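You operate a simulated robot arm through the tools that you are given. There is no shell and no other tool.

The job below is to be done with a simulated two-armed robot. You get a single attempt, and the scene is never put back.

## Task
Clamp the stop bar in the bench seat and set its stop to 290 mm.
Fine: slacken the stop screw to slide it, and tighten it again.

It is judged by the outcome, as a careful person would: the job done as asked, and still so three seconds after it is handed in. It fails if anything else is knocked over, pushed out of place, dropped, spilled or broken.

## Robot
Two 7-joint arms with fingered hands on one trunk that stands fixed in place. Base frame: the origin is at the foot of the trunk, x ahead of it, y to its left, z up. Units: mm, rad, N and s.
The left shoulder is at [60, 138, 847], the right one opposite. With the tool pointing down near the work surface each hand reaches from about 380 to 920 mm from the base axis, measured 20 degrees to its own side. Payload 4 kg a hand.
The tool frame of a hand sits at the grasp point between the pads (the TCP): z along the fingers, y along the line on which they close. The tips reach 36 mm beyond it. The gripper opens to 120 mm. The gripper's body begins 42 mm behind the TCP. The gripper is a hand of 5 fingers: y runs from the thumb to the fingers, the wrist lies at [-15, -109, -200] in the tool frame, and closing takes about 1.5 s.
Orientation is told as [roll, pitch, yaw] about the base's x, y, z axes, in that order, counted from this pose: with the fingers straight down and the wrist toward the robot, the tool's x, y and z point along [0, 1, 0], [1, 0, 0] and [0, 0, -1] of the base frame.

## Interface
- The arms move only by the tool play_rows. It takes "left_motion", "right_motion" or both (then of equal length, played together; a hand with none holds still); each is a list of rows, each a list of 6 numbers: the shift along the tool's x, y, z in mm, then the turn, a rotation vector about the tool's x, y, z in rad. In form: [[tx, ty, tz, wx, wy, wz], ...]. A call has 1 to 20 rows; each row is the pose to reach, as a shift and turn from the pose commanded when the call began, along the tool's axes at that moment. "left_grip" and "right_grip" are, for a hand that has rows, the closure in counts, from 0 (fully open) to 255 (shut), set as the call begins (left out, the last holds). A row lasts 0.2 s, in which the tool goes at most 50 mm and 0.15 rad; a call with a longer step from one row to the next is refused whole, and so is a gripper value outside its range. Where a pose cannot be reached the arm comes as near as it can. A force on the tool above 40 N (or 10 N above the force at the start of the call, whichever is more), or a blocked arm, ends the call early, and 0.2 s more pass. The fingers move at their own pace (about 153 mm/s each) and stop on an object; they squeeze with about 32 N. The grip force told is the motor's: it shows also when the fingers shut on nothing. Time passes only in rows, and 0.2 s behind the last, so rows that repeat a pose let the fingers close. The reply holds the time, the measured pose of the TCP, the force on the tool along the base axes, the opening and the grip force, in the units named above and with some noise, with the torque about the TCP (base axes, N m) and any sound that the robot's microphone picked up, and new pictures: "show" is both (left out), scene, wrist or none (wrist: the cameras of the hands that moved).
- Cameras (640 x 400 px; columns grow to the right, rows downward): "scene" is now at [37.5, -30, 1488.1]; the picture's right is [-0.30, -0.95, 0.00], its down [-0.59, 0.19, -0.78] and it looks along [0.75, -0.23, -0.62] (base axes); focal length 341 px, centre (320, 200). "left" rides on the left gripper at [-69, -79, -131] in its tool frame; the picture's right is [-0.78, -0.29, 0.55], its down [0.55, -0.73, 0.40] and it looks along [0.29, 0.61, 0.74] (tool axes); focal length 222 px, centre (320, 200). "right" rides on the right gripper at [69, -79, -131] in its tool frame; the picture's right is [-0.78, 0.29, -0.55], its down [-0.55, -0.73, 0.40] and it looks along [-0.29, 0.61, 0.74] (tool axes); focal length 222 px, centre (320, 200). There is no depth. A picture from a camera that has moved, and an enlarged one, comes with that camera's place and axes in the base frame and with its lens. The place of the scene camera against the robot may be out by one fixed shift of up to 18 mm in any direction.
- slide_trunk(by): slides the trunk up (or, below 0, down) by that many mm; the arms and the scene camera ride with it, the base frame stays. It gives what a move gives, with no picture.
- set_fingers(index, middle, ring, little, thumb_bend, thumb_turn, hand): sets how far each is bent, from 0 (flat) to 1 (curled in); at 0.3 the hand is open as for a grip, at 0.7 the pads meet at the TCP. One left out holds its place. A second passes; each finger stops where it meets its share of the squeeze, and holds until it gets a number again. A gripper value or a shape takes the hand back. It gives what a move gives, with no picture; readings hold the bend of each and the force on index, middle, ring, little, thumb and palm. thumb_turn goes from beside the hand (0) to across from the fingers (1), as for a grip.
- grasp_type(shape, hand): the hand has 5 fingers and takes this shape, open, in about a second: jaw (thumb against the fingers, like two jaws); tri (thumb and two fingers); tip (a fingertip pinch); poke (one finger out to press); point (the index stretched); flat (the hand flat); cup (the hand cupped); fist (a fist). The gripper value then closes the fingers along that shape, each until it touches; the sizes above hold for jaw. It gives what a move gives, with no picture.
- turn_head(pan, tilt): turns the head with the scene camera to pan (to the left, within 1.501 rad either way) and tilt (down, from -0.506 to 1.204), counted from straight ahead of the robot. It gives what a move gives, and a new picture of the scene camera.
- close_up(camera, box): a new picture of the part [left, top, right, bottom] of that camera's present view, enlarged. The clock stands still meanwhile.
- finish_job(): hands the job in; it is judged then, once.

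Nothing tells you positions but the pictures and the camera data. Unless the task says otherwise, let go and move clear before handing in.

The tools are called after "Request:" as name(argument=value, ...) on one line, values as JSON. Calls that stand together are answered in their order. play_rows: Moves the arms, as the interface text tells. Its arguments: {"type":"object","properties":{"left_motion":{"type":"array","items":{"type":"array","items":{"type":"number"}}},"left_grip":{"type":"number"},"right_motion":{"type":"array","items":{"type":"array","items":{"type":"number"}}},"right_grip":{"type":"number"},"show":{"type":"string","enum":["both","scene","wrist","none"]}},"required":[]} The other tools are called the same way: slide_trunk (by) slides the trunk up or down; grasp_type (shape, hand) gives the hand a shape; set_fingers (index, middle, ring, little, thumb_bend, thumb_turn, hand) moves the fingers one by one; turn_head (pan, tilt) turns the head that bears the scene camera; close_up (camera, box) takes an enlarged picture of a part of a camera's view; finish_job () hands the job in.

At the start:

```text
clock: 0.0
left_tcp_pos: [569.8, 81.0, 1200.5]
left_tcp_rot: [0.0, 0.001, 0.0]
left_force: [0.5, -0.5, -0.4]
left_ft_torque: [0.03, -0.01, 0.0]
left_grip_width: 119.6
left_grip_force: 0.1
left_shape: jaw
left_bend: [0.3, 0.3, 0.3, 0.3, 0.3, 0.97]
left_finger forces: [0.0, 0.0, 0.0, 0.0, 0.0, 0.0]
right_tcp_pos: [417.3, -355.4, 1265.2]
right_tcp_rot: [0.0, -0.001, 0.002]
right_force: [-0.2, 0.8, -0.8]
right_ft_torque: [-0.05, -0.04, -0.01]
right_grip_width: 119.6
right_grip_force: 0.1
right_shape: jaw
right_bend: [0.3, 0.3, 0.3, 0.3, 0.3, 0.97]
right_finger forces: [0.0, 0.0, 0.0, 0.0, 0.1, 0.1]
trunk travel left (down, up): [-425.0, 165.0]
head pan, tilt: [-0.304, 0.672]
```

scene: 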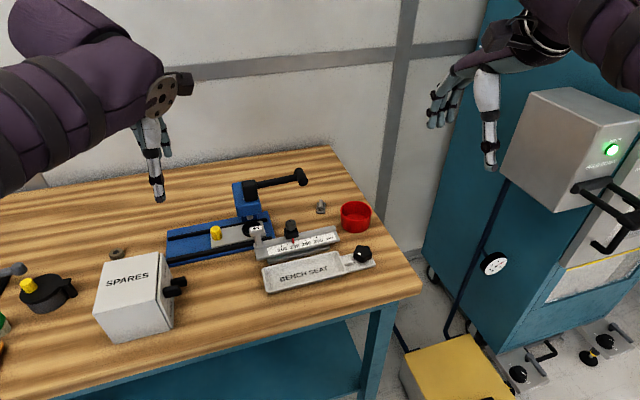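
right: 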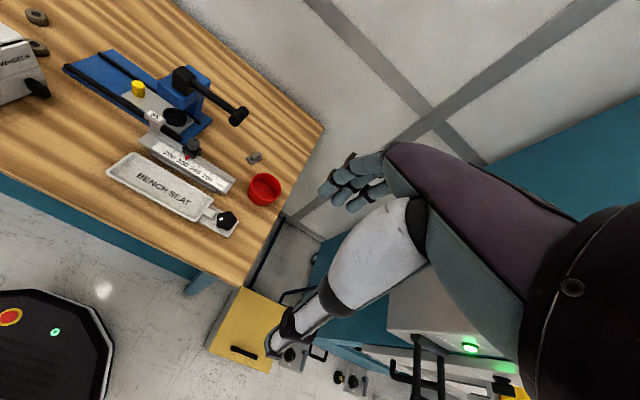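
left: 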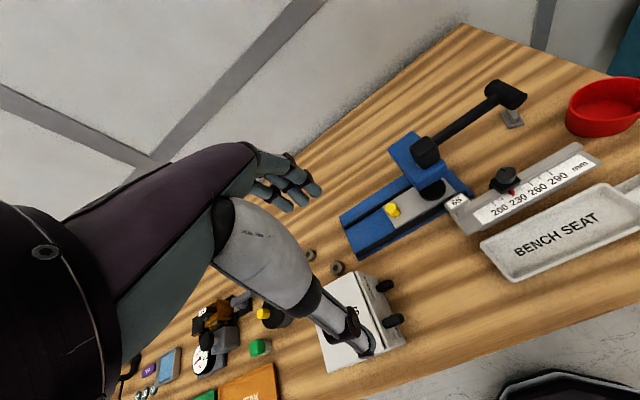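

I see a bench with a blue clamp device, a scale bar with a black stop knob (200–290 mm), and a tray labelled "BENCH SEAT" with a black knob at its right end. I'll take close-ups before I move anything.

Request:
close_up(camera="scene", box=[150, 150, 400, 306])

Request:
close_up(camera="left", box=[320, 60, 640, 300])

Request:
close_up(camera="right", box=[50, 40, 300, 250])

```text
2.56 times, centred on (275, 228) of scene
camera zoom: at [37.5, -30.0, 1488.1], right [-0.3, -0.95, 0.0], down [-0.59, 0.19, -0.78], along [0.75, -0.23, -0.62], focal length 873 px, centre (435, 128)
```

zoom: 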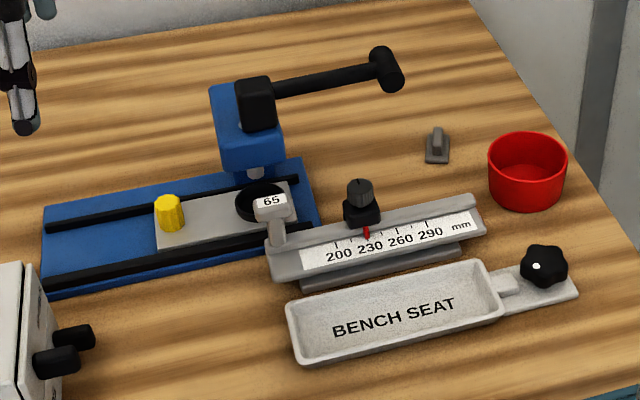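

```text
1.67 times, centred on (480, 180) of left
camera zoom: at [491.2, 12.4, 1332.3], right [-0.29, -0.78, -0.55], down [-0.73, 0.55, -0.4], along [0.61, 0.29, -0.74], focal length 370 px, centre (53, 233)
```

zoom: 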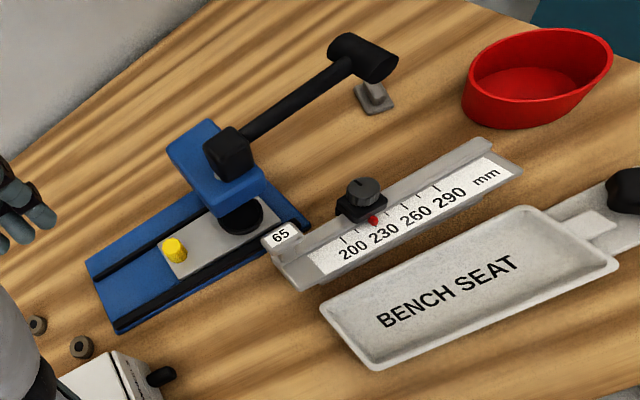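

```text
1.90 times, centred on (175, 145) of right
camera zoom: at [336.8, -286.7, 1395.5], right [0.29, -0.78, 0.55], down [-0.73, -0.55, -0.4], along [0.61, -0.29, -0.74], focal length 423 px, centre (596, 305)
```

zoom: 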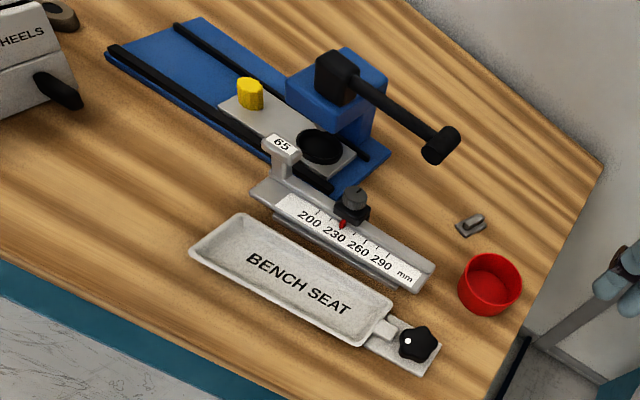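

The red pointer triangulates to about (637, -141, 878) from the two wrist cameras, and it reads about 230 now. Next I'll look at the rest of the bench and at the seat more closely.

Request:
turn_head(pan=-0.25, tilt=0.9)

Request:
close_up(camera="scene", box=[240, 120, 400, 220])

```text
clock: 0.8
left_tcp_pos: [569.3, 81.1, 1200.0]
left_tcp_rot: [0.002, 0.0, 0.0]
left_force: [0.6, 0.7, -0.8]
left_ft_torque: [0.01, 0.04, 0.05]
left_grip_width: 119.8
left_grip_force: 0.0
left_shape: jaw
left_bend: [0.3, 0.3, 0.3, 0.3, 0.3, 0.97]
left_finger forces: [0.0, 0.0, 0.0, 0.0, 0.0, 0.0]
right_tcp_pos: [416.9, -355.4, 1266.8]
right_tcp_rot: [0.0, 0.0, 0.0]
right_force: [-0.3, -0.8, -0.4]
right_ft_torque: [0.01, 0.01, -0.02]
right_grip_width: 119.6
right_grip_force: 0.1
right_shape: jaw
right_bend: [0.3, 0.3, 0.3, 0.3, 0.3, 0.97]
right_finger forces: [0.0, 0.0, 0.0, 0.0, 0.0, 0.0]
trunk travel left (down, up): [-425.0, 165.0]
head pan, tilt: [-0.25, 0.901]
camera scene: at [28.7, -22.9, 1469.7], right [-0.25, -0.97, 0.0], down [-0.76, 0.19, -0.62], along [0.6, -0.15, -0.78], focal length 341 px, centre (320, 200)
```

scene: 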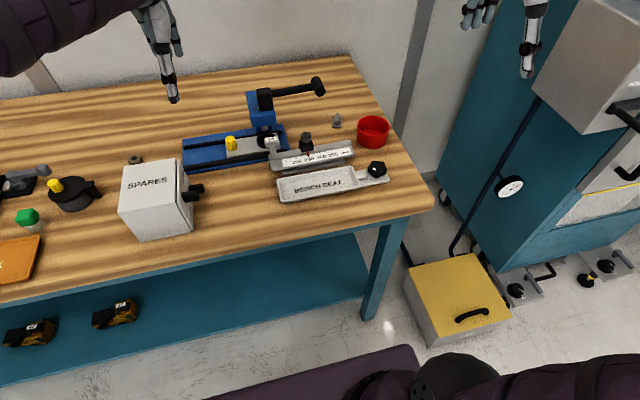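

```text
4.00 times, centred on (320, 170) of scene
camera zoom: at [28.7, -22.9, 1469.7], right [-0.25, -0.97, 0.0], down [-0.76, 0.19, -0.62], along [0.6, -0.15, -0.78], focal length 1364 px, centre (320, 320)
```

zoom: 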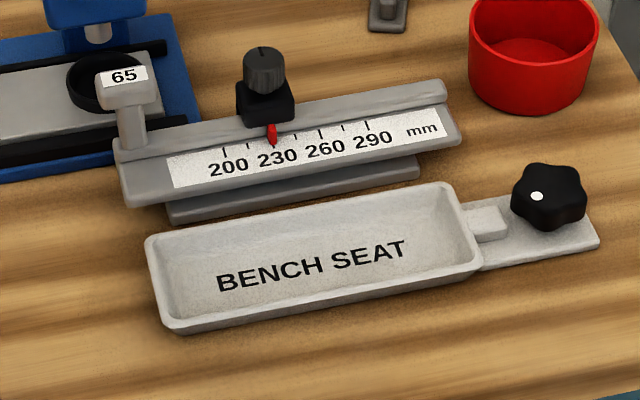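

The bar has a rail carrying the stop block and knob, a "65" post at its left end, and a foot underneath. The seat is a trough with a knob-driven jaw at its right end. I'm moving the right hand closer so its camera gives me better geometry, and moving the left hand out of the way.

Request:
play_rows(right_motion=[[27, 4, 27, 0, 0, 0], [54, 7, 54, 0, 0, 0], [82, 11, 82, 0, 0, 0], [109, 15, 109, 0, 0, 0], [136, 18, 137, 0, 0, 0], [163, 22, 164, 0, 0, 0], [190, 26, 191, 0, 0, 0], [218, 29, 219, 0, 0, 0], [245, 33, 246, 0, 0, 0]], left_motion=[[22, -8, 0, 0, 0, 0], [44, -16, 0, 0, 0, 0], [66, -24, 0, 0, 0, 0], [88, -32, 0, 0, 0, 0], [110, -40, 0, 0, 0, 0], [133, -48, 0, 0, 0, 0], [155, -56, 0, 0, 0, 0], [178, -63, 0, 0, 0, 0], [200, -70, 0, 0, 0, 0]])

```text
clock: 2.8
left_tcp_pos: [498.5, 281.7, 1199.5]
left_tcp_rot: [0.0, 0.0, -0.001]
left_force: [0.0, -0.2, -0.3]
left_ft_torque: [0.02, 0.02, 0.03]
left_grip_width: 119.7
left_grip_force: 0.0
left_shape: jaw
left_bend: [0.3, 0.3, 0.3, 0.3, 0.3, 0.97]
left_finger forces: [0.1, 0.0, 0.0, 0.0, 0.0, 0.0]
right_tcp_pos: [450.3, -109.5, 1021.3]
right_tcp_rot: [0.002, -0.001, -0.002]
right_force: [0.1, 0.5, -0.6]
right_ft_torque: [0.0, 0.0, 0.03]
right_grip_width: 119.8
right_grip_force: 0.0
right_shape: jaw
right_bend: [0.3, 0.3, 0.3, 0.3, 0.3, 0.97]
right_finger forces: [0.1, 0.0, 0.1, 0.1, 0.1, 0.0]
trunk travel left (down, up): [-425.0, 165.0]
head pan, tilt: [-0.25, 0.901]
camera scene: at [29.1, -22.6, 1469.6], right [-0.25, -0.97, 0.0], down [-0.76, 0.19, -0.62], along [0.6, -0.15, -0.78], focal length 341 px, centre (320, 200)
camera right: at [370.8, -40.7, 1151.3], right [0.29, -0.78, 0.55], down [-0.73, -0.55, -0.4], along [0.61, -0.29, -0.74], focal length 222 px, centre (320, 200)
camera left: at [420.6, 212.4, 1331.0], right [-0.29, -0.78, -0.55], down [-0.73, 0.55, -0.4], along [0.61, 0.29, -0.74], focal length 222 px, centre (320, 200)
```

scene: 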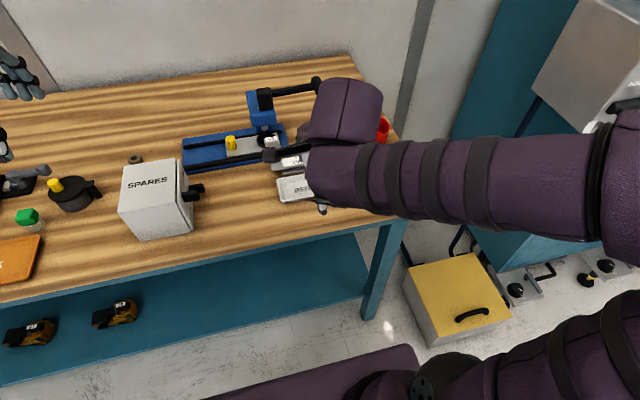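
right: 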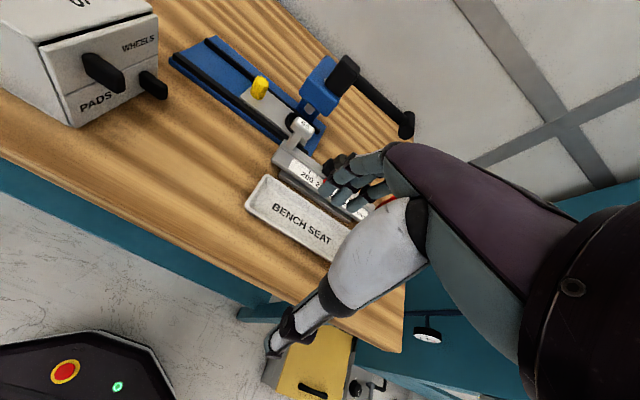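
left: 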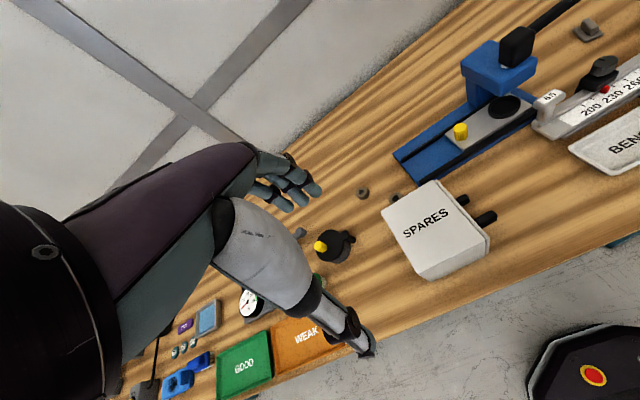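

The hand hides the centre of its own picture, so I'm shifting the right hand to the right. That puts the bar and seat in the clear left part of its view.

Request:
play_rows(right_motion=[[-39, 15, 4, 0, 0, 0], [-78, 30, 8, 0, 0, 0], [-117, 45, 12, 0, 0, 0], [-156, 60, 16, 0, 0, 0], [-194, 75, 21, 0, 0, 0]])

Request:
close_up(camera="right", box=[40, 40, 360, 240])

Request:
close_up(camera="scene", box=[260, 120, 400, 208])

```text
clock: 4.0
left_tcp_pos: [499.1, 280.7, 1198.9]
left_tcp_rot: [0.001, 0.0, 0.001]
left_force: [0.2, -0.2, -0.2]
left_ft_torque: [-0.01, 0.03, -0.04]
left_grip_width: 119.6
left_grip_force: 0.1
left_shape: jaw
left_bend: [0.3, 0.3, 0.3, 0.3, 0.3, 0.97]
left_finger forces: [0.0, 0.0, 0.1, 0.0, 0.0, 0.0]
right_tcp_pos: [525.8, -306.8, 998.0]
right_tcp_rot: [-0.001, 0.0, 0.0]
right_force: [0.3, -0.1, 0.0]
right_ft_torque: [0.0, 0.02, 0.0]
right_grip_width: 119.4
right_grip_force: 0.0
right_shape: jaw
right_bend: [0.3, 0.3, 0.3, 0.3, 0.3, 0.97]
right_finger forces: [0.0, 0.0, 0.0, 0.1, 0.1, 0.0]
trunk travel left (down, up): [-425.0, 165.0]
head pan, tilt: [-0.25, 0.901]
camera scene: at [29.1, -23.3, 1469.6], right [-0.25, -0.97, 0.0], down [-0.76, 0.19, -0.62], along [0.6, -0.15, -0.78], focal length 341 px, centre (320, 200)
camera right: at [446.7, -237.3, 1128.6], right [0.29, -0.79, 0.55], down [-0.73, -0.55, -0.4], along [0.61, -0.29, -0.74], focal length 222 px, centre (320, 200)
```

scene: 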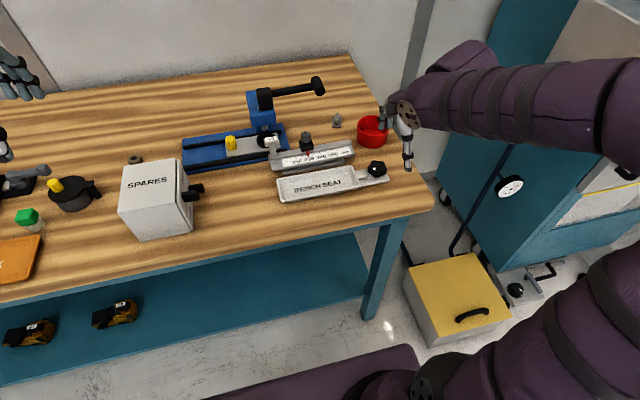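
right: 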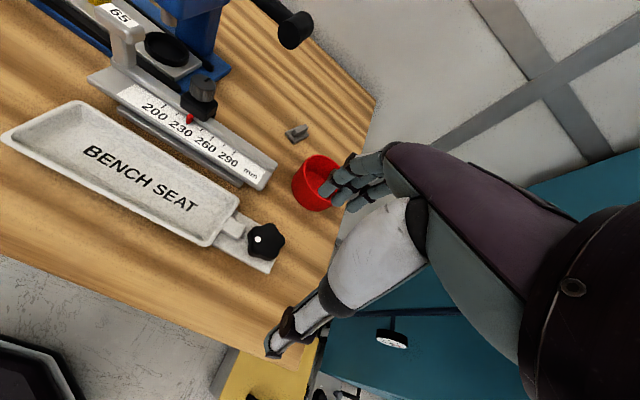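

```text
2.00 times, centred on (200, 140) of right
camera zoom: at [446.7, -237.3, 1128.6], right [0.29, -0.79, 0.55], down [-0.73, -0.55, -0.4], along [0.61, -0.29, -0.74], focal length 444 px, centre (560, 320)
```

zoom: 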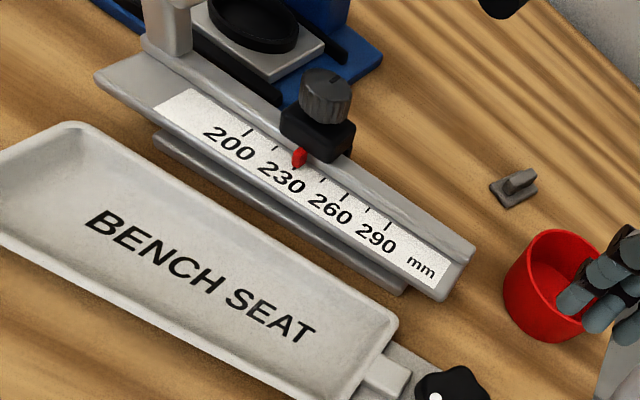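

```text
4.55 times, centred on (330, 164) of scene
camera zoom: at [29.1, -23.3, 1469.6], right [-0.25, -0.97, 0.0], down [-0.76, 0.19, -0.62], along [0.6, -0.15, -0.78], focal length 1550 px, centre (274, 364)
```

zoom: 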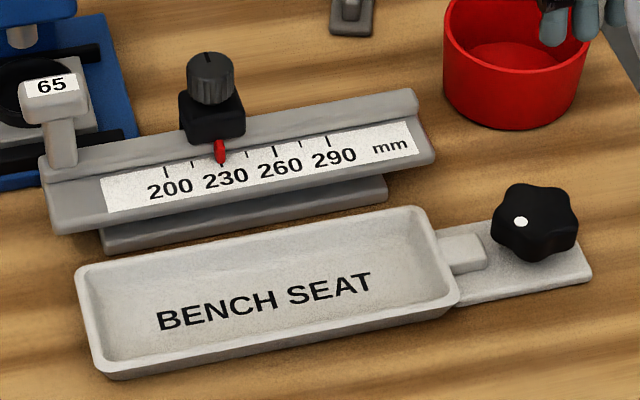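

The seat trough lies along y at about x 530–598, y -243 to -48, with its knob near (559, -292, 868). The bar sits parallel behind it, with its front edge near x≈613. I'll get another view from the left wrist camera to refine the shape.

Request:
play_rows(left_motion=[[-36, 9, 0, 0, 0, 0], [-73, 18, 0, 0, 0, 0], [-109, 27, 0, 0, 0, 0], [-145, 36, 20, 0, 0, 0], [-180, 45, 50, 0, 0, 0], [-215, 54, 80, 0, 0, 0], [-250, 60, 110, 0, 0, 0], [-284, 68, 140, 0, 0, 0], [-284, 68, 180, 0, 0, 0], [-284, 68, 219, 0, 0, 0]], show="wrist")

Request:
close_up(camera="left", box=[320, 40, 640, 240])

```text
clock: 6.2
left_tcp_pos: [570.0, -2.2, 980.3]
left_tcp_rot: [0.002, 0.001, 0.001]
left_force: [0.2, -0.8, -0.2]
left_ft_torque: [0.0, 0.04, 0.01]
left_grip_width: 119.7
left_grip_force: 0.1
left_shape: jaw
left_bend: [0.3, 0.3, 0.3, 0.3, 0.3, 0.97]
left_finger forces: [0.0, 0.0, 0.0, 0.0, 0.0, 0.1]
right_tcp_pos: [525.2, -305.3, 999.1]
right_tcp_rot: [0.0, 0.0, -0.001]
right_force: [-0.2, 0.3, -0.3]
right_ft_torque: [0.04, 0.0, 0.01]
right_grip_width: 119.8
right_grip_force: 0.0
right_shape: jaw
right_bend: [0.3, 0.3, 0.3, 0.3, 0.3, 0.97]
right_finger forces: [0.1, 0.1, 0.1, 0.0, 0.0, 0.1]
trunk travel left (down, up): [-425.0, 165.0]
head pan, tilt: [-0.25, 0.901]
camera left: at [491.1, -71.3, 1113.0], right [-0.29, -0.79, -0.55], down [-0.73, 0.55, -0.4], along [0.61, 0.29, -0.74], focal length 222 px, centre (320, 200)
```

left: 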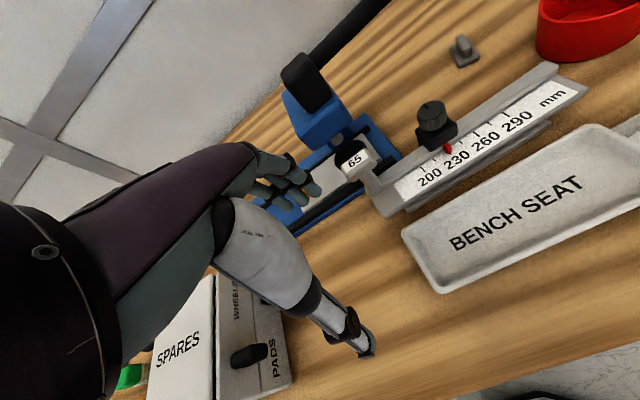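

```text
2.00 times, centred on (480, 140) of left
camera zoom: at [491.1, -71.3, 1113.0], right [-0.29, -0.79, -0.55], down [-0.73, 0.55, -0.4], along [0.61, 0.29, -0.74], focal length 444 px, centre (0, 320)
```

zoom: 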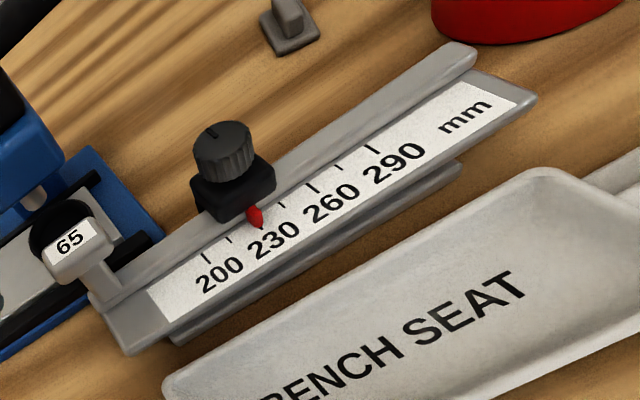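

The pointer is at (634, -140, 881), the stop knob top is near (647, -139, 939), the table is at about 850 and the seat rim at about 870. The bar's centre of mass is close to the stop, so I'll lift it by the tight stop block with a three-finger grip. First I'm backing the left hand off a little and shaping the right hand.

Request:
play_rows(left_motion=[[17, -7, -20, 0, 0, 0], [34, -14, -40, 0, 0, 0], [50, -20, -60, 0, 0, 0]], show="none")

Request:
grasp_type(shape="tri", hand="right")

Request:
close_up(camera="scene", box=[340, 60, 500, 160])

Request:
close_up(camera="right", box=[220, 100, 460, 380])

Request:
close_up(camera="left", box=[0, 0, 640, 400])

```text
clock: 7.0
left_tcp_pos: [547.5, 50.1, 1042.6]
left_tcp_rot: [-0.002, -0.001, 0.0]
left_force: [0.3, 0.1, -0.1]
left_ft_torque: [0.01, -0.04, 0.04]
left_grip_width: 120.0
left_grip_force: 0.0
left_shape: jaw
left_bend: [0.3, 0.3, 0.3, 0.3, 0.3, 0.97]
left_finger forces: [0.0, 0.0, 0.0, 0.0, 0.1, 0.1]
right_tcp_pos: [525.2, -305.4, 999.0]
right_tcp_rot: [0.001, 0.001, 0.001]
right_force: [-0.3, -1.1, -0.4]
right_ft_torque: [-0.01, 0.0, 0.0]
right_grip_width: 119.5
right_grip_force: 0.1
right_shape: jaw
right_bend: [0.3, 0.3, 0.3, 0.3, 0.3, 0.97]
right_finger forces: [0.0, 0.1, 0.0, 0.1, 0.0, 0.0]
trunk travel left (down, up): [-425.0, 165.0]
head pan, tilt: [-0.25, 0.901]
```

```text
clock: 7.8
left_tcp_pos: [547.1, 48.9, 1042.1]
left_tcp_rot: [-0.001, 0.001, 0.0]
left_force: [0.3, -0.4, 0.4]
left_ft_torque: [-0.01, -0.01, 0.01]
left_grip_width: 119.9
left_grip_force: 0.1
left_shape: jaw
left_bend: [0.3, 0.3, 0.3, 0.3, 0.3, 0.97]
left_finger forces: [0.1, 0.0, 0.0, 0.1, 0.1, 0.0]
right_tcp_pos: [525.0, -306.2, 1000.1]
right_tcp_rot: [0.0, 0.0, 0.0]
right_force: [-0.2, -0.4, 0.3]
right_ft_torque: [-0.03, -0.03, 0.0]
right_grip_width: 119.7
right_grip_force: 0.1
right_shape: tri
right_bend: [0.3, 0.3, 0.99, 0.99, 0.3, 0.97]
right_finger forces: [0.0, 0.1, 0.0, 0.0, 0.0, 0.1]
trunk travel left (down, up): [-425.0, 165.0]
head pan, tilt: [-0.25, 0.901]
```

```text
4.00 times, centred on (420, 110) of scene
camera zoom: at [28.7, -22.9, 1469.6], right [-0.25, -0.97, 0.0], down [-0.76, 0.19, -0.62], along [0.6, -0.15, -0.78], focal length 1364 px, centre (-80, 560)
```

zoom: 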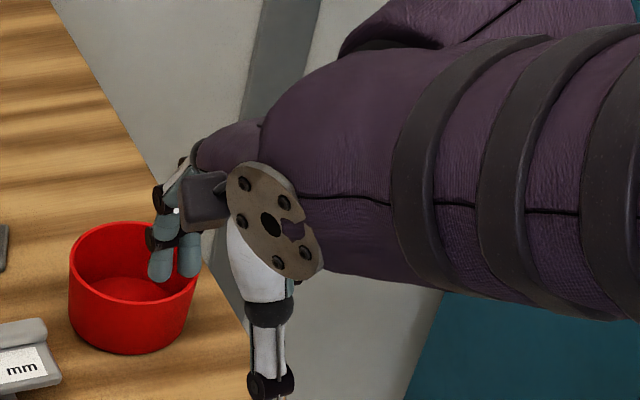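

```text
1.43 times, centred on (340, 240) of right
camera zoom: at [446.2, -236.4, 1128.9], right [0.29, -0.78, 0.55], down [-0.73, -0.55, -0.4], along [0.61, -0.29, -0.74], focal length 317 px, centre (291, 143)
```

zoom: 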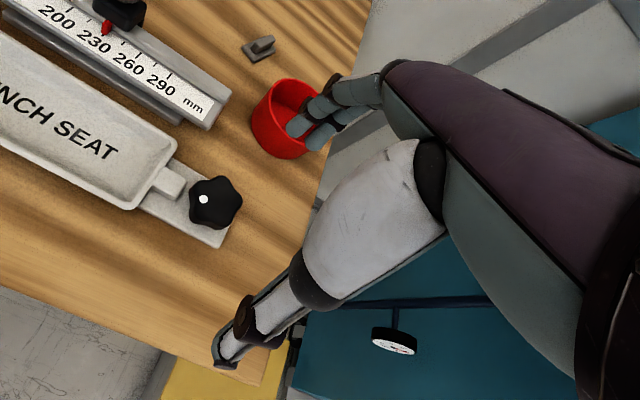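

```text
1.00 times, centred on (320, 200) of left (not enlarged: the box is as wide or as high as the picture)
camera zoom: at [468.8, -19.6, 1174.0], right [-0.29, -0.78, -0.55], down [-0.73, 0.55, -0.4], along [0.61, 0.29, -0.74], focal length 222 px, centre (320, 200)
```

zoom: 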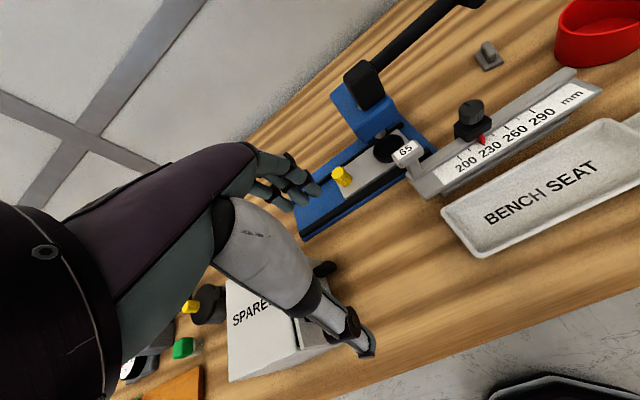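

The two fingers straddle the TCP line evenly. I'm moving the right hand above the stop knob at (646, -138) and staying 25 mm clear of its top so I can check alignment.

Request:
play_rows(right_motion=[[34, 24, 0, 0, 0, 0], [68, 48, 0, 0, 0, 0], [101, 73, 0, 0, 0, 0], [135, 97, 0, 0, 0, 0], [168, 121, 0, 0, 0, 0], [168, 121, 0, 0, 0, 0]], show="wrist")

Request:
close_up(camera="left", box=[360, 20, 640, 195])

Request:
close_up(camera="scene", box=[240, 80, 400, 180])

```text
clock: 9.2
left_tcp_pos: [546.8, 49.9, 1042.7]
left_tcp_rot: [0.001, -0.001, 0.0]
left_force: [0.3, 0.2, -0.8]
left_ft_torque: [-0.04, 0.03, 0.01]
left_grip_width: 119.6
left_grip_force: 0.0
left_shape: jaw
left_bend: [0.3, 0.3, 0.3, 0.3, 0.3, 0.97]
left_finger forces: [0.1, 0.0, 0.1, 0.0, 0.0, 0.0]
right_tcp_pos: [644.4, -135.3, 1000.0]
right_tcp_rot: [0.0, -0.002, 0.001]
right_force: [-12.6, -0.5, 2.9]
right_ft_torque: [-0.02, 0.15, -0.09]
right_grip_width: 115.1
right_grip_force: 0.1
right_shape: tri
right_bend: [0.34, 0.34, 0.99, 0.99, 0.3, 0.97]
right_finger forces: [7.7, 5.8, 0.0, 0.0, 0.1, 0.0]
trunk travel left (down, up): [-425.0, 165.0]
head pan, tilt: [-0.25, 0.901]
camera right: at [564.6, -65.7, 1128.5], right [0.29, -0.78, 0.55], down [-0.73, -0.55, -0.4], along [0.61, -0.29, -0.74], focal length 222 px, centre (320, 200)
```

right: 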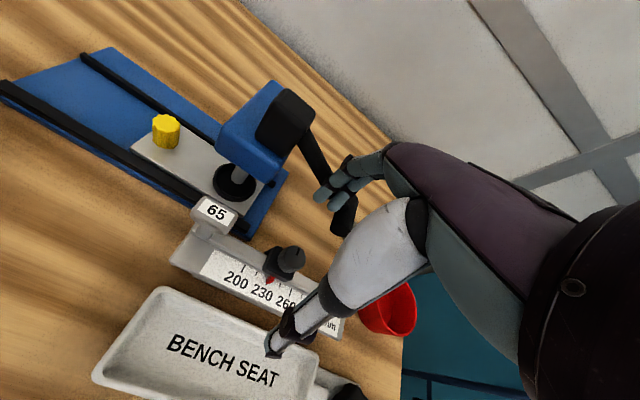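

```text
2.29 times, centred on (500, 108) of left
camera zoom: at [467.6, -19.4, 1174.7], right [-0.29, -0.79, -0.55], down [-0.73, 0.55, -0.4], along [0.61, 0.29, -0.74], focal length 508 px, centre (-91, 411)
```

zoom: 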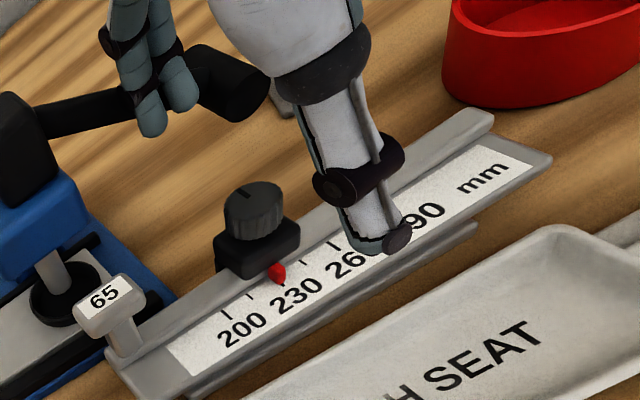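

```text
4.00 times, centred on (320, 130) of scene
camera zoom: at [27.3, -22.8, 1469.7], right [-0.25, -0.97, 0.0], down [-0.76, 0.19, -0.62], along [0.6, -0.15, -0.78], focal length 1364 px, centre (320, 480)
```

zoom: 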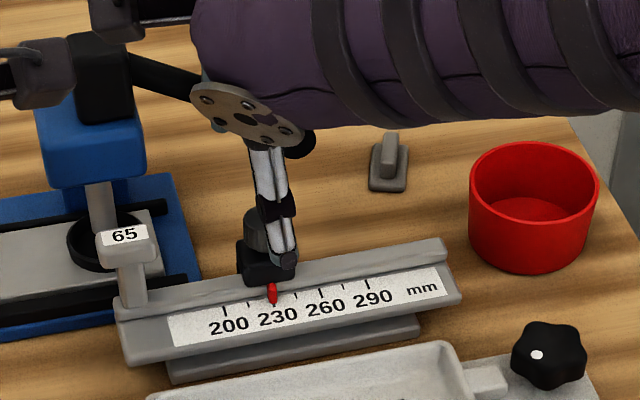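

My open fingers touched the press's black lever end (about 12 N), so I'm backing straight off in -x. Then I'll check that nothing shifted.

Request:
play_rows(right_motion=[[0, -30, 0, 0, 0, 0], [0, -60, 0, 0, 0, 0], [-20, -80, -20, 0, 0, 0], [-60, -90, -30, 0, 0, 0], [-100, -90, -30, 0, 0, 0], [-140, -90, -30, 0, 0, 0]], show="both")

Request:
close_up(camera="left", box=[320, 0, 640, 200])

Request:
close_up(camera="scene", box=[160, 60, 400, 210])

```text
clock: 10.7
left_tcp_pos: [547.3, 49.8, 1040.8]
left_tcp_rot: [0.001, 0.0, 0.0]
left_force: [0.2, -0.2, -0.2]
left_ft_torque: [0.0, 0.0, -0.02]
left_grip_width: 119.8
left_grip_force: 0.1
left_shape: jaw
left_bend: [0.3, 0.3, 0.3, 0.3, 0.3, 0.97]
left_finger forces: [0.0, 0.0, 0.0, 0.0, 0.0, 0.0]
right_tcp_pos: [553.1, -277.9, 1029.6]
right_tcp_rot: [-0.001, -0.002, 0.002]
right_force: [-0.6, 0.0, 0.1]
right_ft_torque: [0.03, 0.03, 0.0]
right_grip_width: 119.5
right_grip_force: 0.1
right_shape: tri
right_bend: [0.3, 0.3, 0.99, 0.99, 0.3, 0.97]
right_finger forces: [0.0, 0.0, 0.0, 0.1, 0.0, 0.0]
trunk travel left (down, up): [-425.0, 165.0]
head pan, tilt: [-0.25, 0.901]
camera scene: at [28.7, -23.3, 1469.6], right [-0.25, -0.97, 0.0], down [-0.76, 0.19, -0.62], along [0.6, -0.15, -0.78], focal length 341 px, centre (320, 200)
camera right: at [474.4, -208.7, 1159.4], right [0.29, -0.78, 0.55], down [-0.73, -0.55, -0.4], along [0.61, -0.29, -0.74], focal length 222 px, centre (320, 200)
```

scene: 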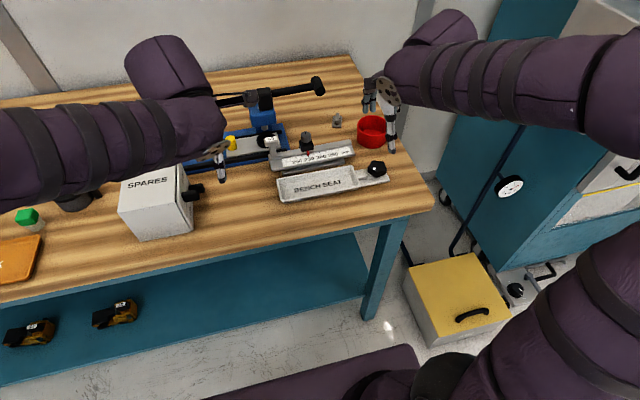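
right: 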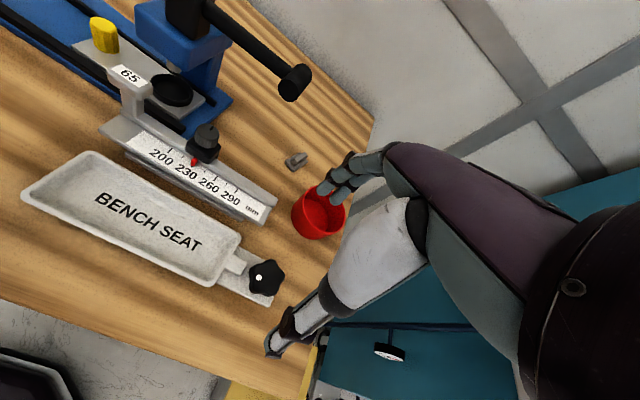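

```text
2.00 times, centred on (480, 100) of left
camera zoom: at [468.7, -19.8, 1174.2], right [-0.29, -0.78, -0.55], down [-0.73, 0.55, -0.4], along [0.61, 0.29, -0.74], focal length 444 px, centre (0, 400)
```

zoom: 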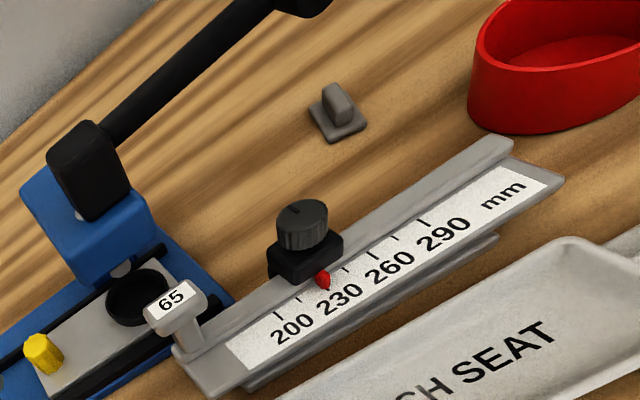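

```text
2.67 times, centred on (280, 135) of scene
camera zoom: at [28.7, -23.3, 1469.6], right [-0.25, -0.97, 0.0], down [-0.76, 0.19, -0.62], along [0.6, -0.15, -0.78], focal length 910 px, centre (427, 373)
```

zoom: 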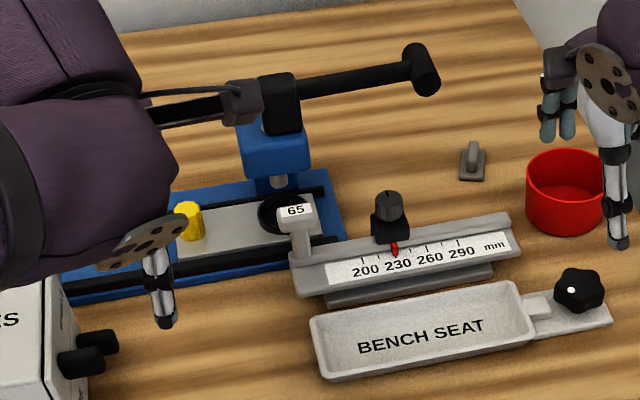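

Nothing moved: the lever end is still where it was, at about (718, -186, 1010). I'll narrow the grip to roughly 60 mm, lean the hand back 0.2 rad so the knuckles clear the lever, and re-approach from the front.

Request:
play_rows(right_motion=[[20, 0, 0, -0.1, 0, 0], [60, 15, 0, -0.2, 0, 0], [100, 30, 10, -0.2, 0, 0], [141, 47, 20, -0.2, 0, 0], [141, 47, 25, -0.2, 0, 0], [141, 47, 25, -0.2, 0, 0]], right_grip=120, show="both")

Request:
close_up(camera="left", box=[320, 0, 640, 200])

Request:
close_up(camera="scene", box=[240, 60, 400, 160])

```text
clock: 12.1
left_tcp_pos: [546.9, 49.6, 1042.9]
left_tcp_rot: [0.0, -0.001, 0.0]
left_force: [-0.4, 0.0, -0.6]
left_ft_torque: [0.01, -0.02, 0.01]
left_grip_width: 119.8
left_grip_force: 0.1
left_shape: jaw
left_bend: [0.3, 0.3, 0.3, 0.3, 0.3, 0.97]
left_finger forces: [0.0, 0.0, 0.1, 0.0, 0.0, 0.0]
right_tcp_pos: [603.0, -137.5, 1003.3]
right_tcp_rot: [0.0, -0.201, -0.002]
right_force: [0.5, 0.1, -0.2]
right_ft_torque: [0.01, 0.0, -0.05]
right_grip_width: 63.7
right_grip_force: 0.1
right_shape: tri
right_bend: [0.41, 0.44, 0.99, 0.99, 0.53, 1.0]
right_finger forces: [0.1, 0.1, 0.0, 0.0, 0.1, 0.1]
trunk travel left (down, up): [-425.0, 165.0]
head pan, tilt: [-0.25, 0.901]
camera scene: at [28.7, -22.9, 1469.6], right [-0.25, -0.97, 0.0], down [-0.76, 0.19, -0.62], along [0.6, -0.15, -0.78], focal length 341 px, centre (320, 200)
camera right: at [499.1, -68.7, 1114.6], right [0.18, -0.79, 0.59], down [-0.64, -0.55, -0.54], along [0.75, -0.29, -0.6], focal length 222 px, centre (320, 200)
```

scene: 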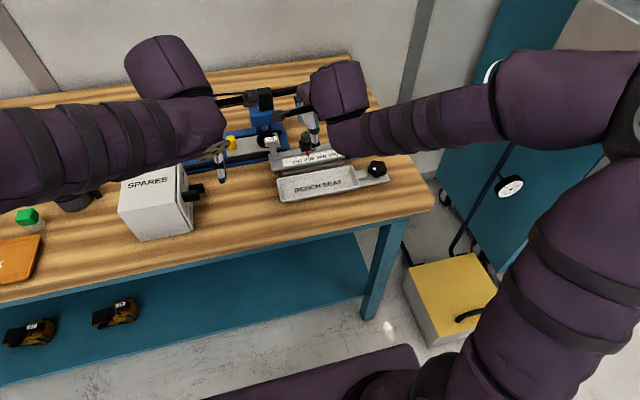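
right: 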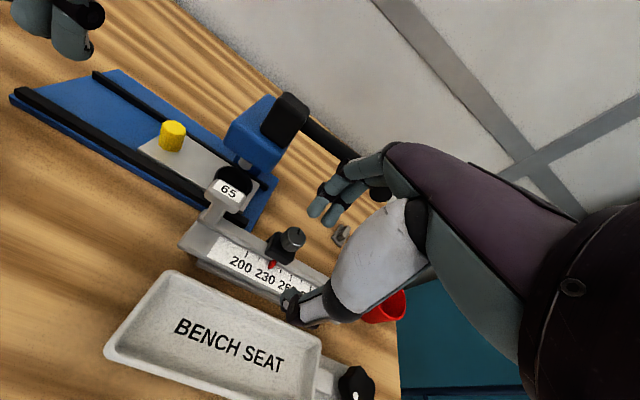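

```text
2.00 times, centred on (480, 100) of left
camera zoom: at [468.7, -19.4, 1174.2], right [-0.29, -0.79, -0.55], down [-0.74, 0.55, -0.4], along [0.61, 0.29, -0.74], focal length 444 px, centre (0, 400)
```

zoom: 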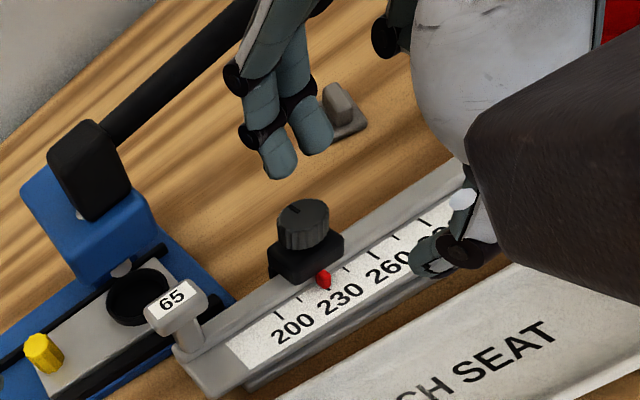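

```text
4.00 times, centred on (320, 110) of scene
camera zoom: at [28.7, -22.9, 1469.6], right [-0.25, -0.97, 0.0], down [-0.76, 0.19, -0.62], along [0.6, -0.15, -0.78], focal length 1364 px, centre (320, 560)
```

zoom: 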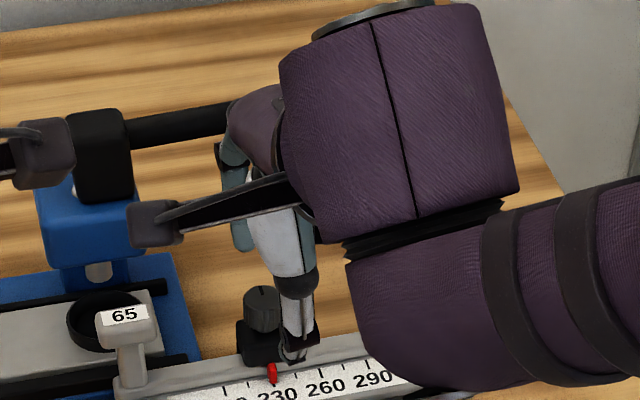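

The fingers now sit below the lever with clearance. I'm moving forward to centre over the knob at the same height, then checking.

Request:
play_rows(right_motion=[[-1, 14, 3, 0, 0, 0], [-1, 28, 5.5, 0, 0, 0], [-1, 41, 8.3, 0, 0, 0], [-1, 41, 8.3, 0, 0, 0]], show="none")

Request:
close_up(camera="left", box=[320, 0, 640, 200])

Request:
close_up(camera="right", box=[160, 80, 480, 280])

Request:
close_up(camera="scene", box=[240, 60, 400, 160])

```text
clock: 13.1
left_tcp_pos: [546.9, 49.4, 1042.1]
left_tcp_rot: [0.0, 0.0, 0.0]
left_force: [-0.9, -0.4, 0.1]
left_ft_torque: [0.02, 0.01, -0.02]
left_grip_width: 119.6
left_grip_force: 0.0
left_shape: jaw
left_bend: [0.3, 0.3, 0.3, 0.3, 0.3, 0.97]
left_finger forces: [0.0, 0.0, 0.1, 0.0, 0.0, 0.0]
right_tcp_pos: [646.4, -137.5, 1004.4]
right_tcp_rot: [0.0, -0.199, -0.001]
right_force: [-4.3, 0.5, 0.6]
right_ft_torque: [0.01, -0.04, -0.03]
right_grip_width: 62.2
right_grip_force: 0.1
right_shape: tri
right_bend: [0.41, 0.46, 0.99, 0.99, 0.53, 1.0]
right_finger forces: [0.1, 4.2, 0.1, 0.0, 0.1, 0.0]
trunk travel left (down, up): [-425.0, 165.0]
head pan, tilt: [-0.25, 0.901]
```

```text
2.00 times, centred on (480, 100) of left
camera zoom: at [468.4, -19.5, 1174.3], right [-0.29, -0.78, -0.55], down [-0.73, 0.55, -0.4], along [0.61, 0.29, -0.74], focal length 444 px, centre (0, 400)
```

zoom: 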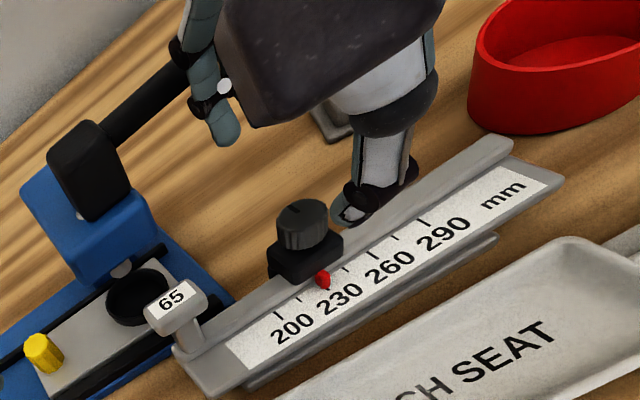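

```text
2.00 times, centred on (320, 180) of right
camera zoom: at [541.3, -67.7, 1115.4], right [0.18, -0.79, 0.59], down [-0.64, -0.55, -0.54], along [0.75, -0.29, -0.6], focal length 444 px, centre (320, 240)
```

zoom: 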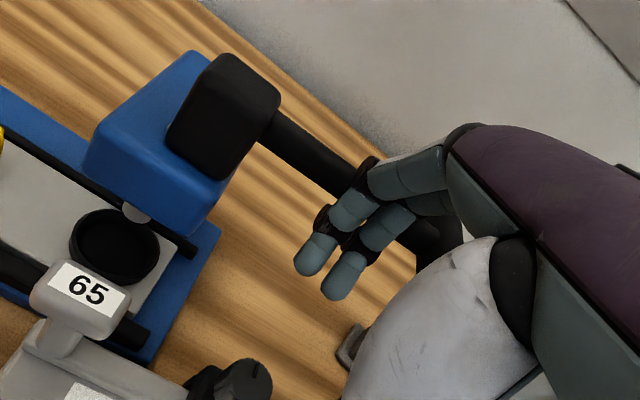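

```text
4.00 times, centred on (320, 110) of scene
camera zoom: at [28.3, -22.9, 1469.7], right [-0.25, -0.97, 0.0], down [-0.76, 0.19, -0.62], along [0.6, -0.15, -0.78], focal length 1364 px, centre (320, 560)
```

zoom: 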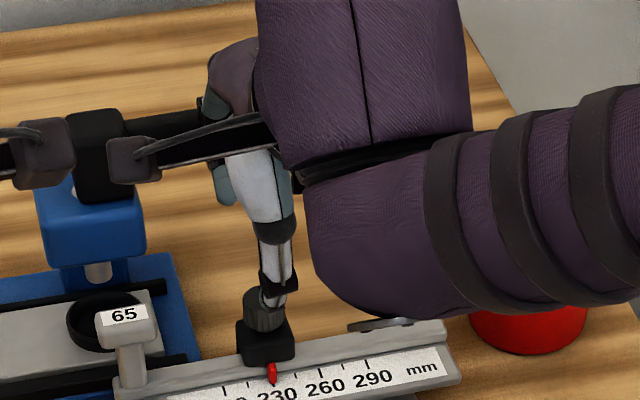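

The middle finger still brushes the lever (4 N), so an approach from the front won't fit. I'm backing off. I'll yaw the hand 90° with the wrist to the right, so it closes along y, and lean it toward the robot so it stays clear of the lever.

Request:
play_rows(right_motion=[[0, -30, -6, 0, 0, 0], [0, -60, -12, 0, 0, 0], [-30, -90, -25, 0.1, 0, 0], [-70, -110, -60, 0.2, 0, 0], [-70, -110, -60, 0.2, 0, 0]], show="none")

Request:
play_rows(right_motion=[[0, 0, 0, 0, 0, -0.15], [0, 0, 0, 0, 0, -0.3], [0, 0, 0, 0, 0, -0.45], [0, 0, 0, 0, 0, -0.6], [0, 0, 0, 0, 0, -0.75], [0, 0, 0, 0, 0, -0.9], [0, 0, 0, 0, 0, -1.05], [0, 0, 0, 0, 0, -1.2], [0, 0, 0, 0, 0, -1.35], [0, 0, 0, 0, 0, -1.5], [0, 0, 0, 0, 0, -1.57], [0, 0, 0, 0, 0, -1.57]], show="both")

```text
refused: row 4 steps farther than a row can; nothing moved
```

```text
clock: 15.7
left_tcp_pos: [547.8, 50.1, 1042.5]
left_tcp_rot: [0.001, 0.001, 0.002]
left_force: [1.0, 0.6, -0.2]
left_ft_torque: [-0.02, -0.02, 0.0]
left_grip_width: 119.7
left_grip_force: 0.2
left_shape: jaw
left_bend: [0.3, 0.3, 0.3, 0.3, 0.3, 0.97]
left_finger forces: [0.0, 0.1, 0.0, 0.1, 0.0, 0.1]
right_tcp_pos: [645.5, -137.5, 1003.9]
right_tcp_rot: [-0.201, 0.0, 1.571]
right_force: [0.1, 0.5, -0.3]
right_ft_torque: [-0.01, -0.02, 0.05]
right_grip_width: 63.6
right_grip_force: 0.1
right_shape: tri
right_bend: [0.41, 0.45, 0.99, 0.99, 0.53, 1.0]
right_finger forces: [0.1, 0.0, 0.1, 0.0, 0.0, 0.1]
trunk travel left (down, up): [-425.0, 165.0]
head pan, tilt: [-0.25, 0.901]
camera scene: at [28.7, -22.9, 1469.6], right [-0.25, -0.97, 0.0], down [-0.76, 0.19, -0.62], along [0.6, -0.15, -0.78], focal length 341 px, centre (320, 200)
camera right: at [550.3, -216.5, 1117.3], right [0.66, 0.29, 0.69], down [0.62, -0.73, -0.28], along [0.43, 0.61, -0.67], focal length 222 px, centre (320, 200)
```

scene: 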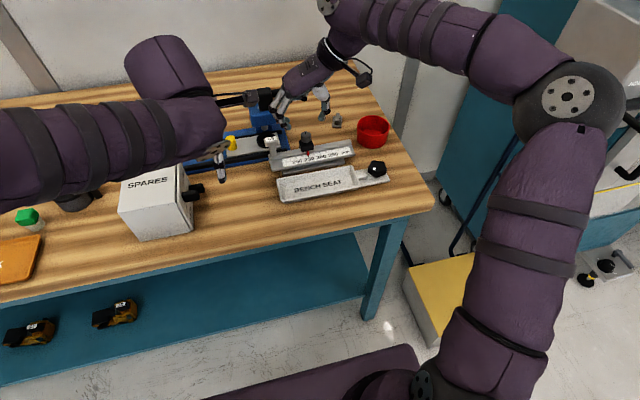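
right: 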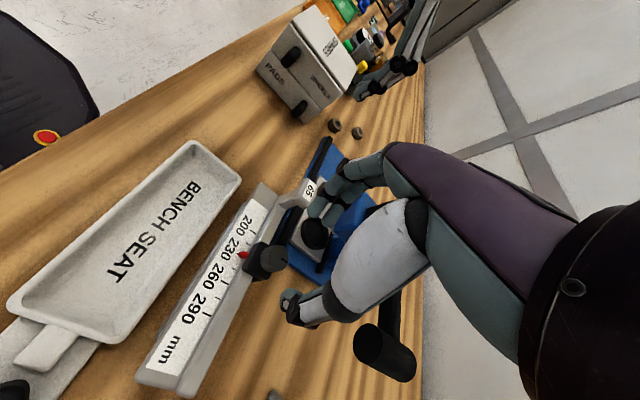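

That first call was refused while the second one ran, so the hand turned in place. No contact force resulted, and it has ended in the leaned, yaw-90 pose I wanted. I'm checking alignment over the knob and clearance to the lever.

Request:
close_up(camera="left", box=[320, 0, 640, 200])

Request:
close_up(camera="scene", box=[240, 60, 400, 160])

Request:
close_up(camera="right", box=[160, 150, 480, 390])

```text
2.00 times, centred on (480, 100) of left
camera zoom: at [468.8, -19.5, 1174.2], right [-0.29, -0.78, -0.55], down [-0.73, 0.55, -0.4], along [0.61, 0.29, -0.74], focal length 444 px, centre (0, 400)
```

zoom: 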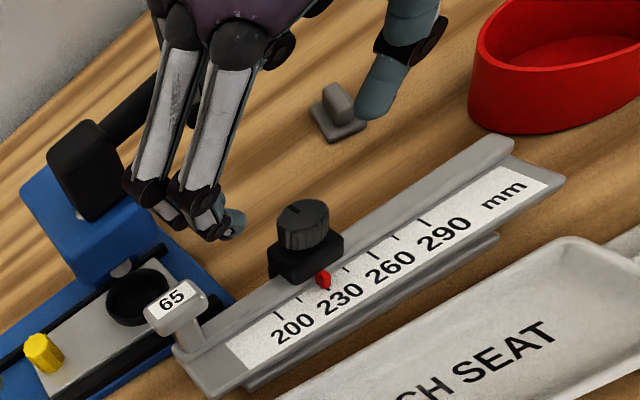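

```text
4.00 times, centred on (320, 110) of scene
camera zoom: at [28.7, -22.9, 1469.6], right [-0.25, -0.97, 0.0], down [-0.76, 0.19, -0.62], along [0.6, -0.15, -0.78], focal length 1364 px, centre (320, 560)
```

zoom: 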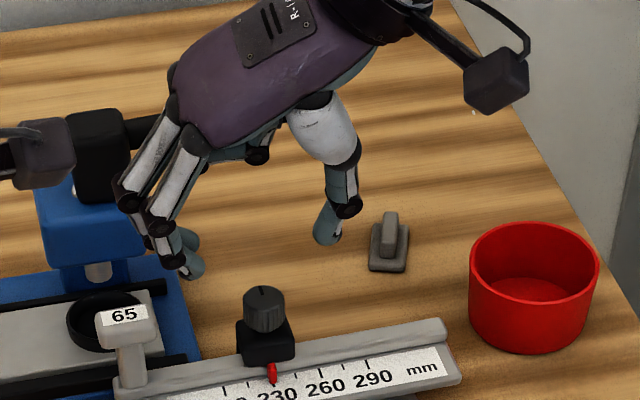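

```text
1.67 times, centred on (320, 270) of right
camera zoom: at [550.3, -216.5, 1117.3], right [0.66, 0.29, 0.69], down [0.62, -0.73, -0.28], along [0.43, 0.61, -0.67], focal length 370 px, centre (320, 83)
```

zoom: 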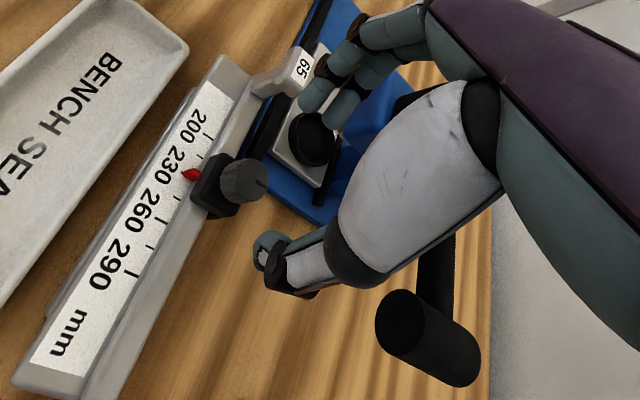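

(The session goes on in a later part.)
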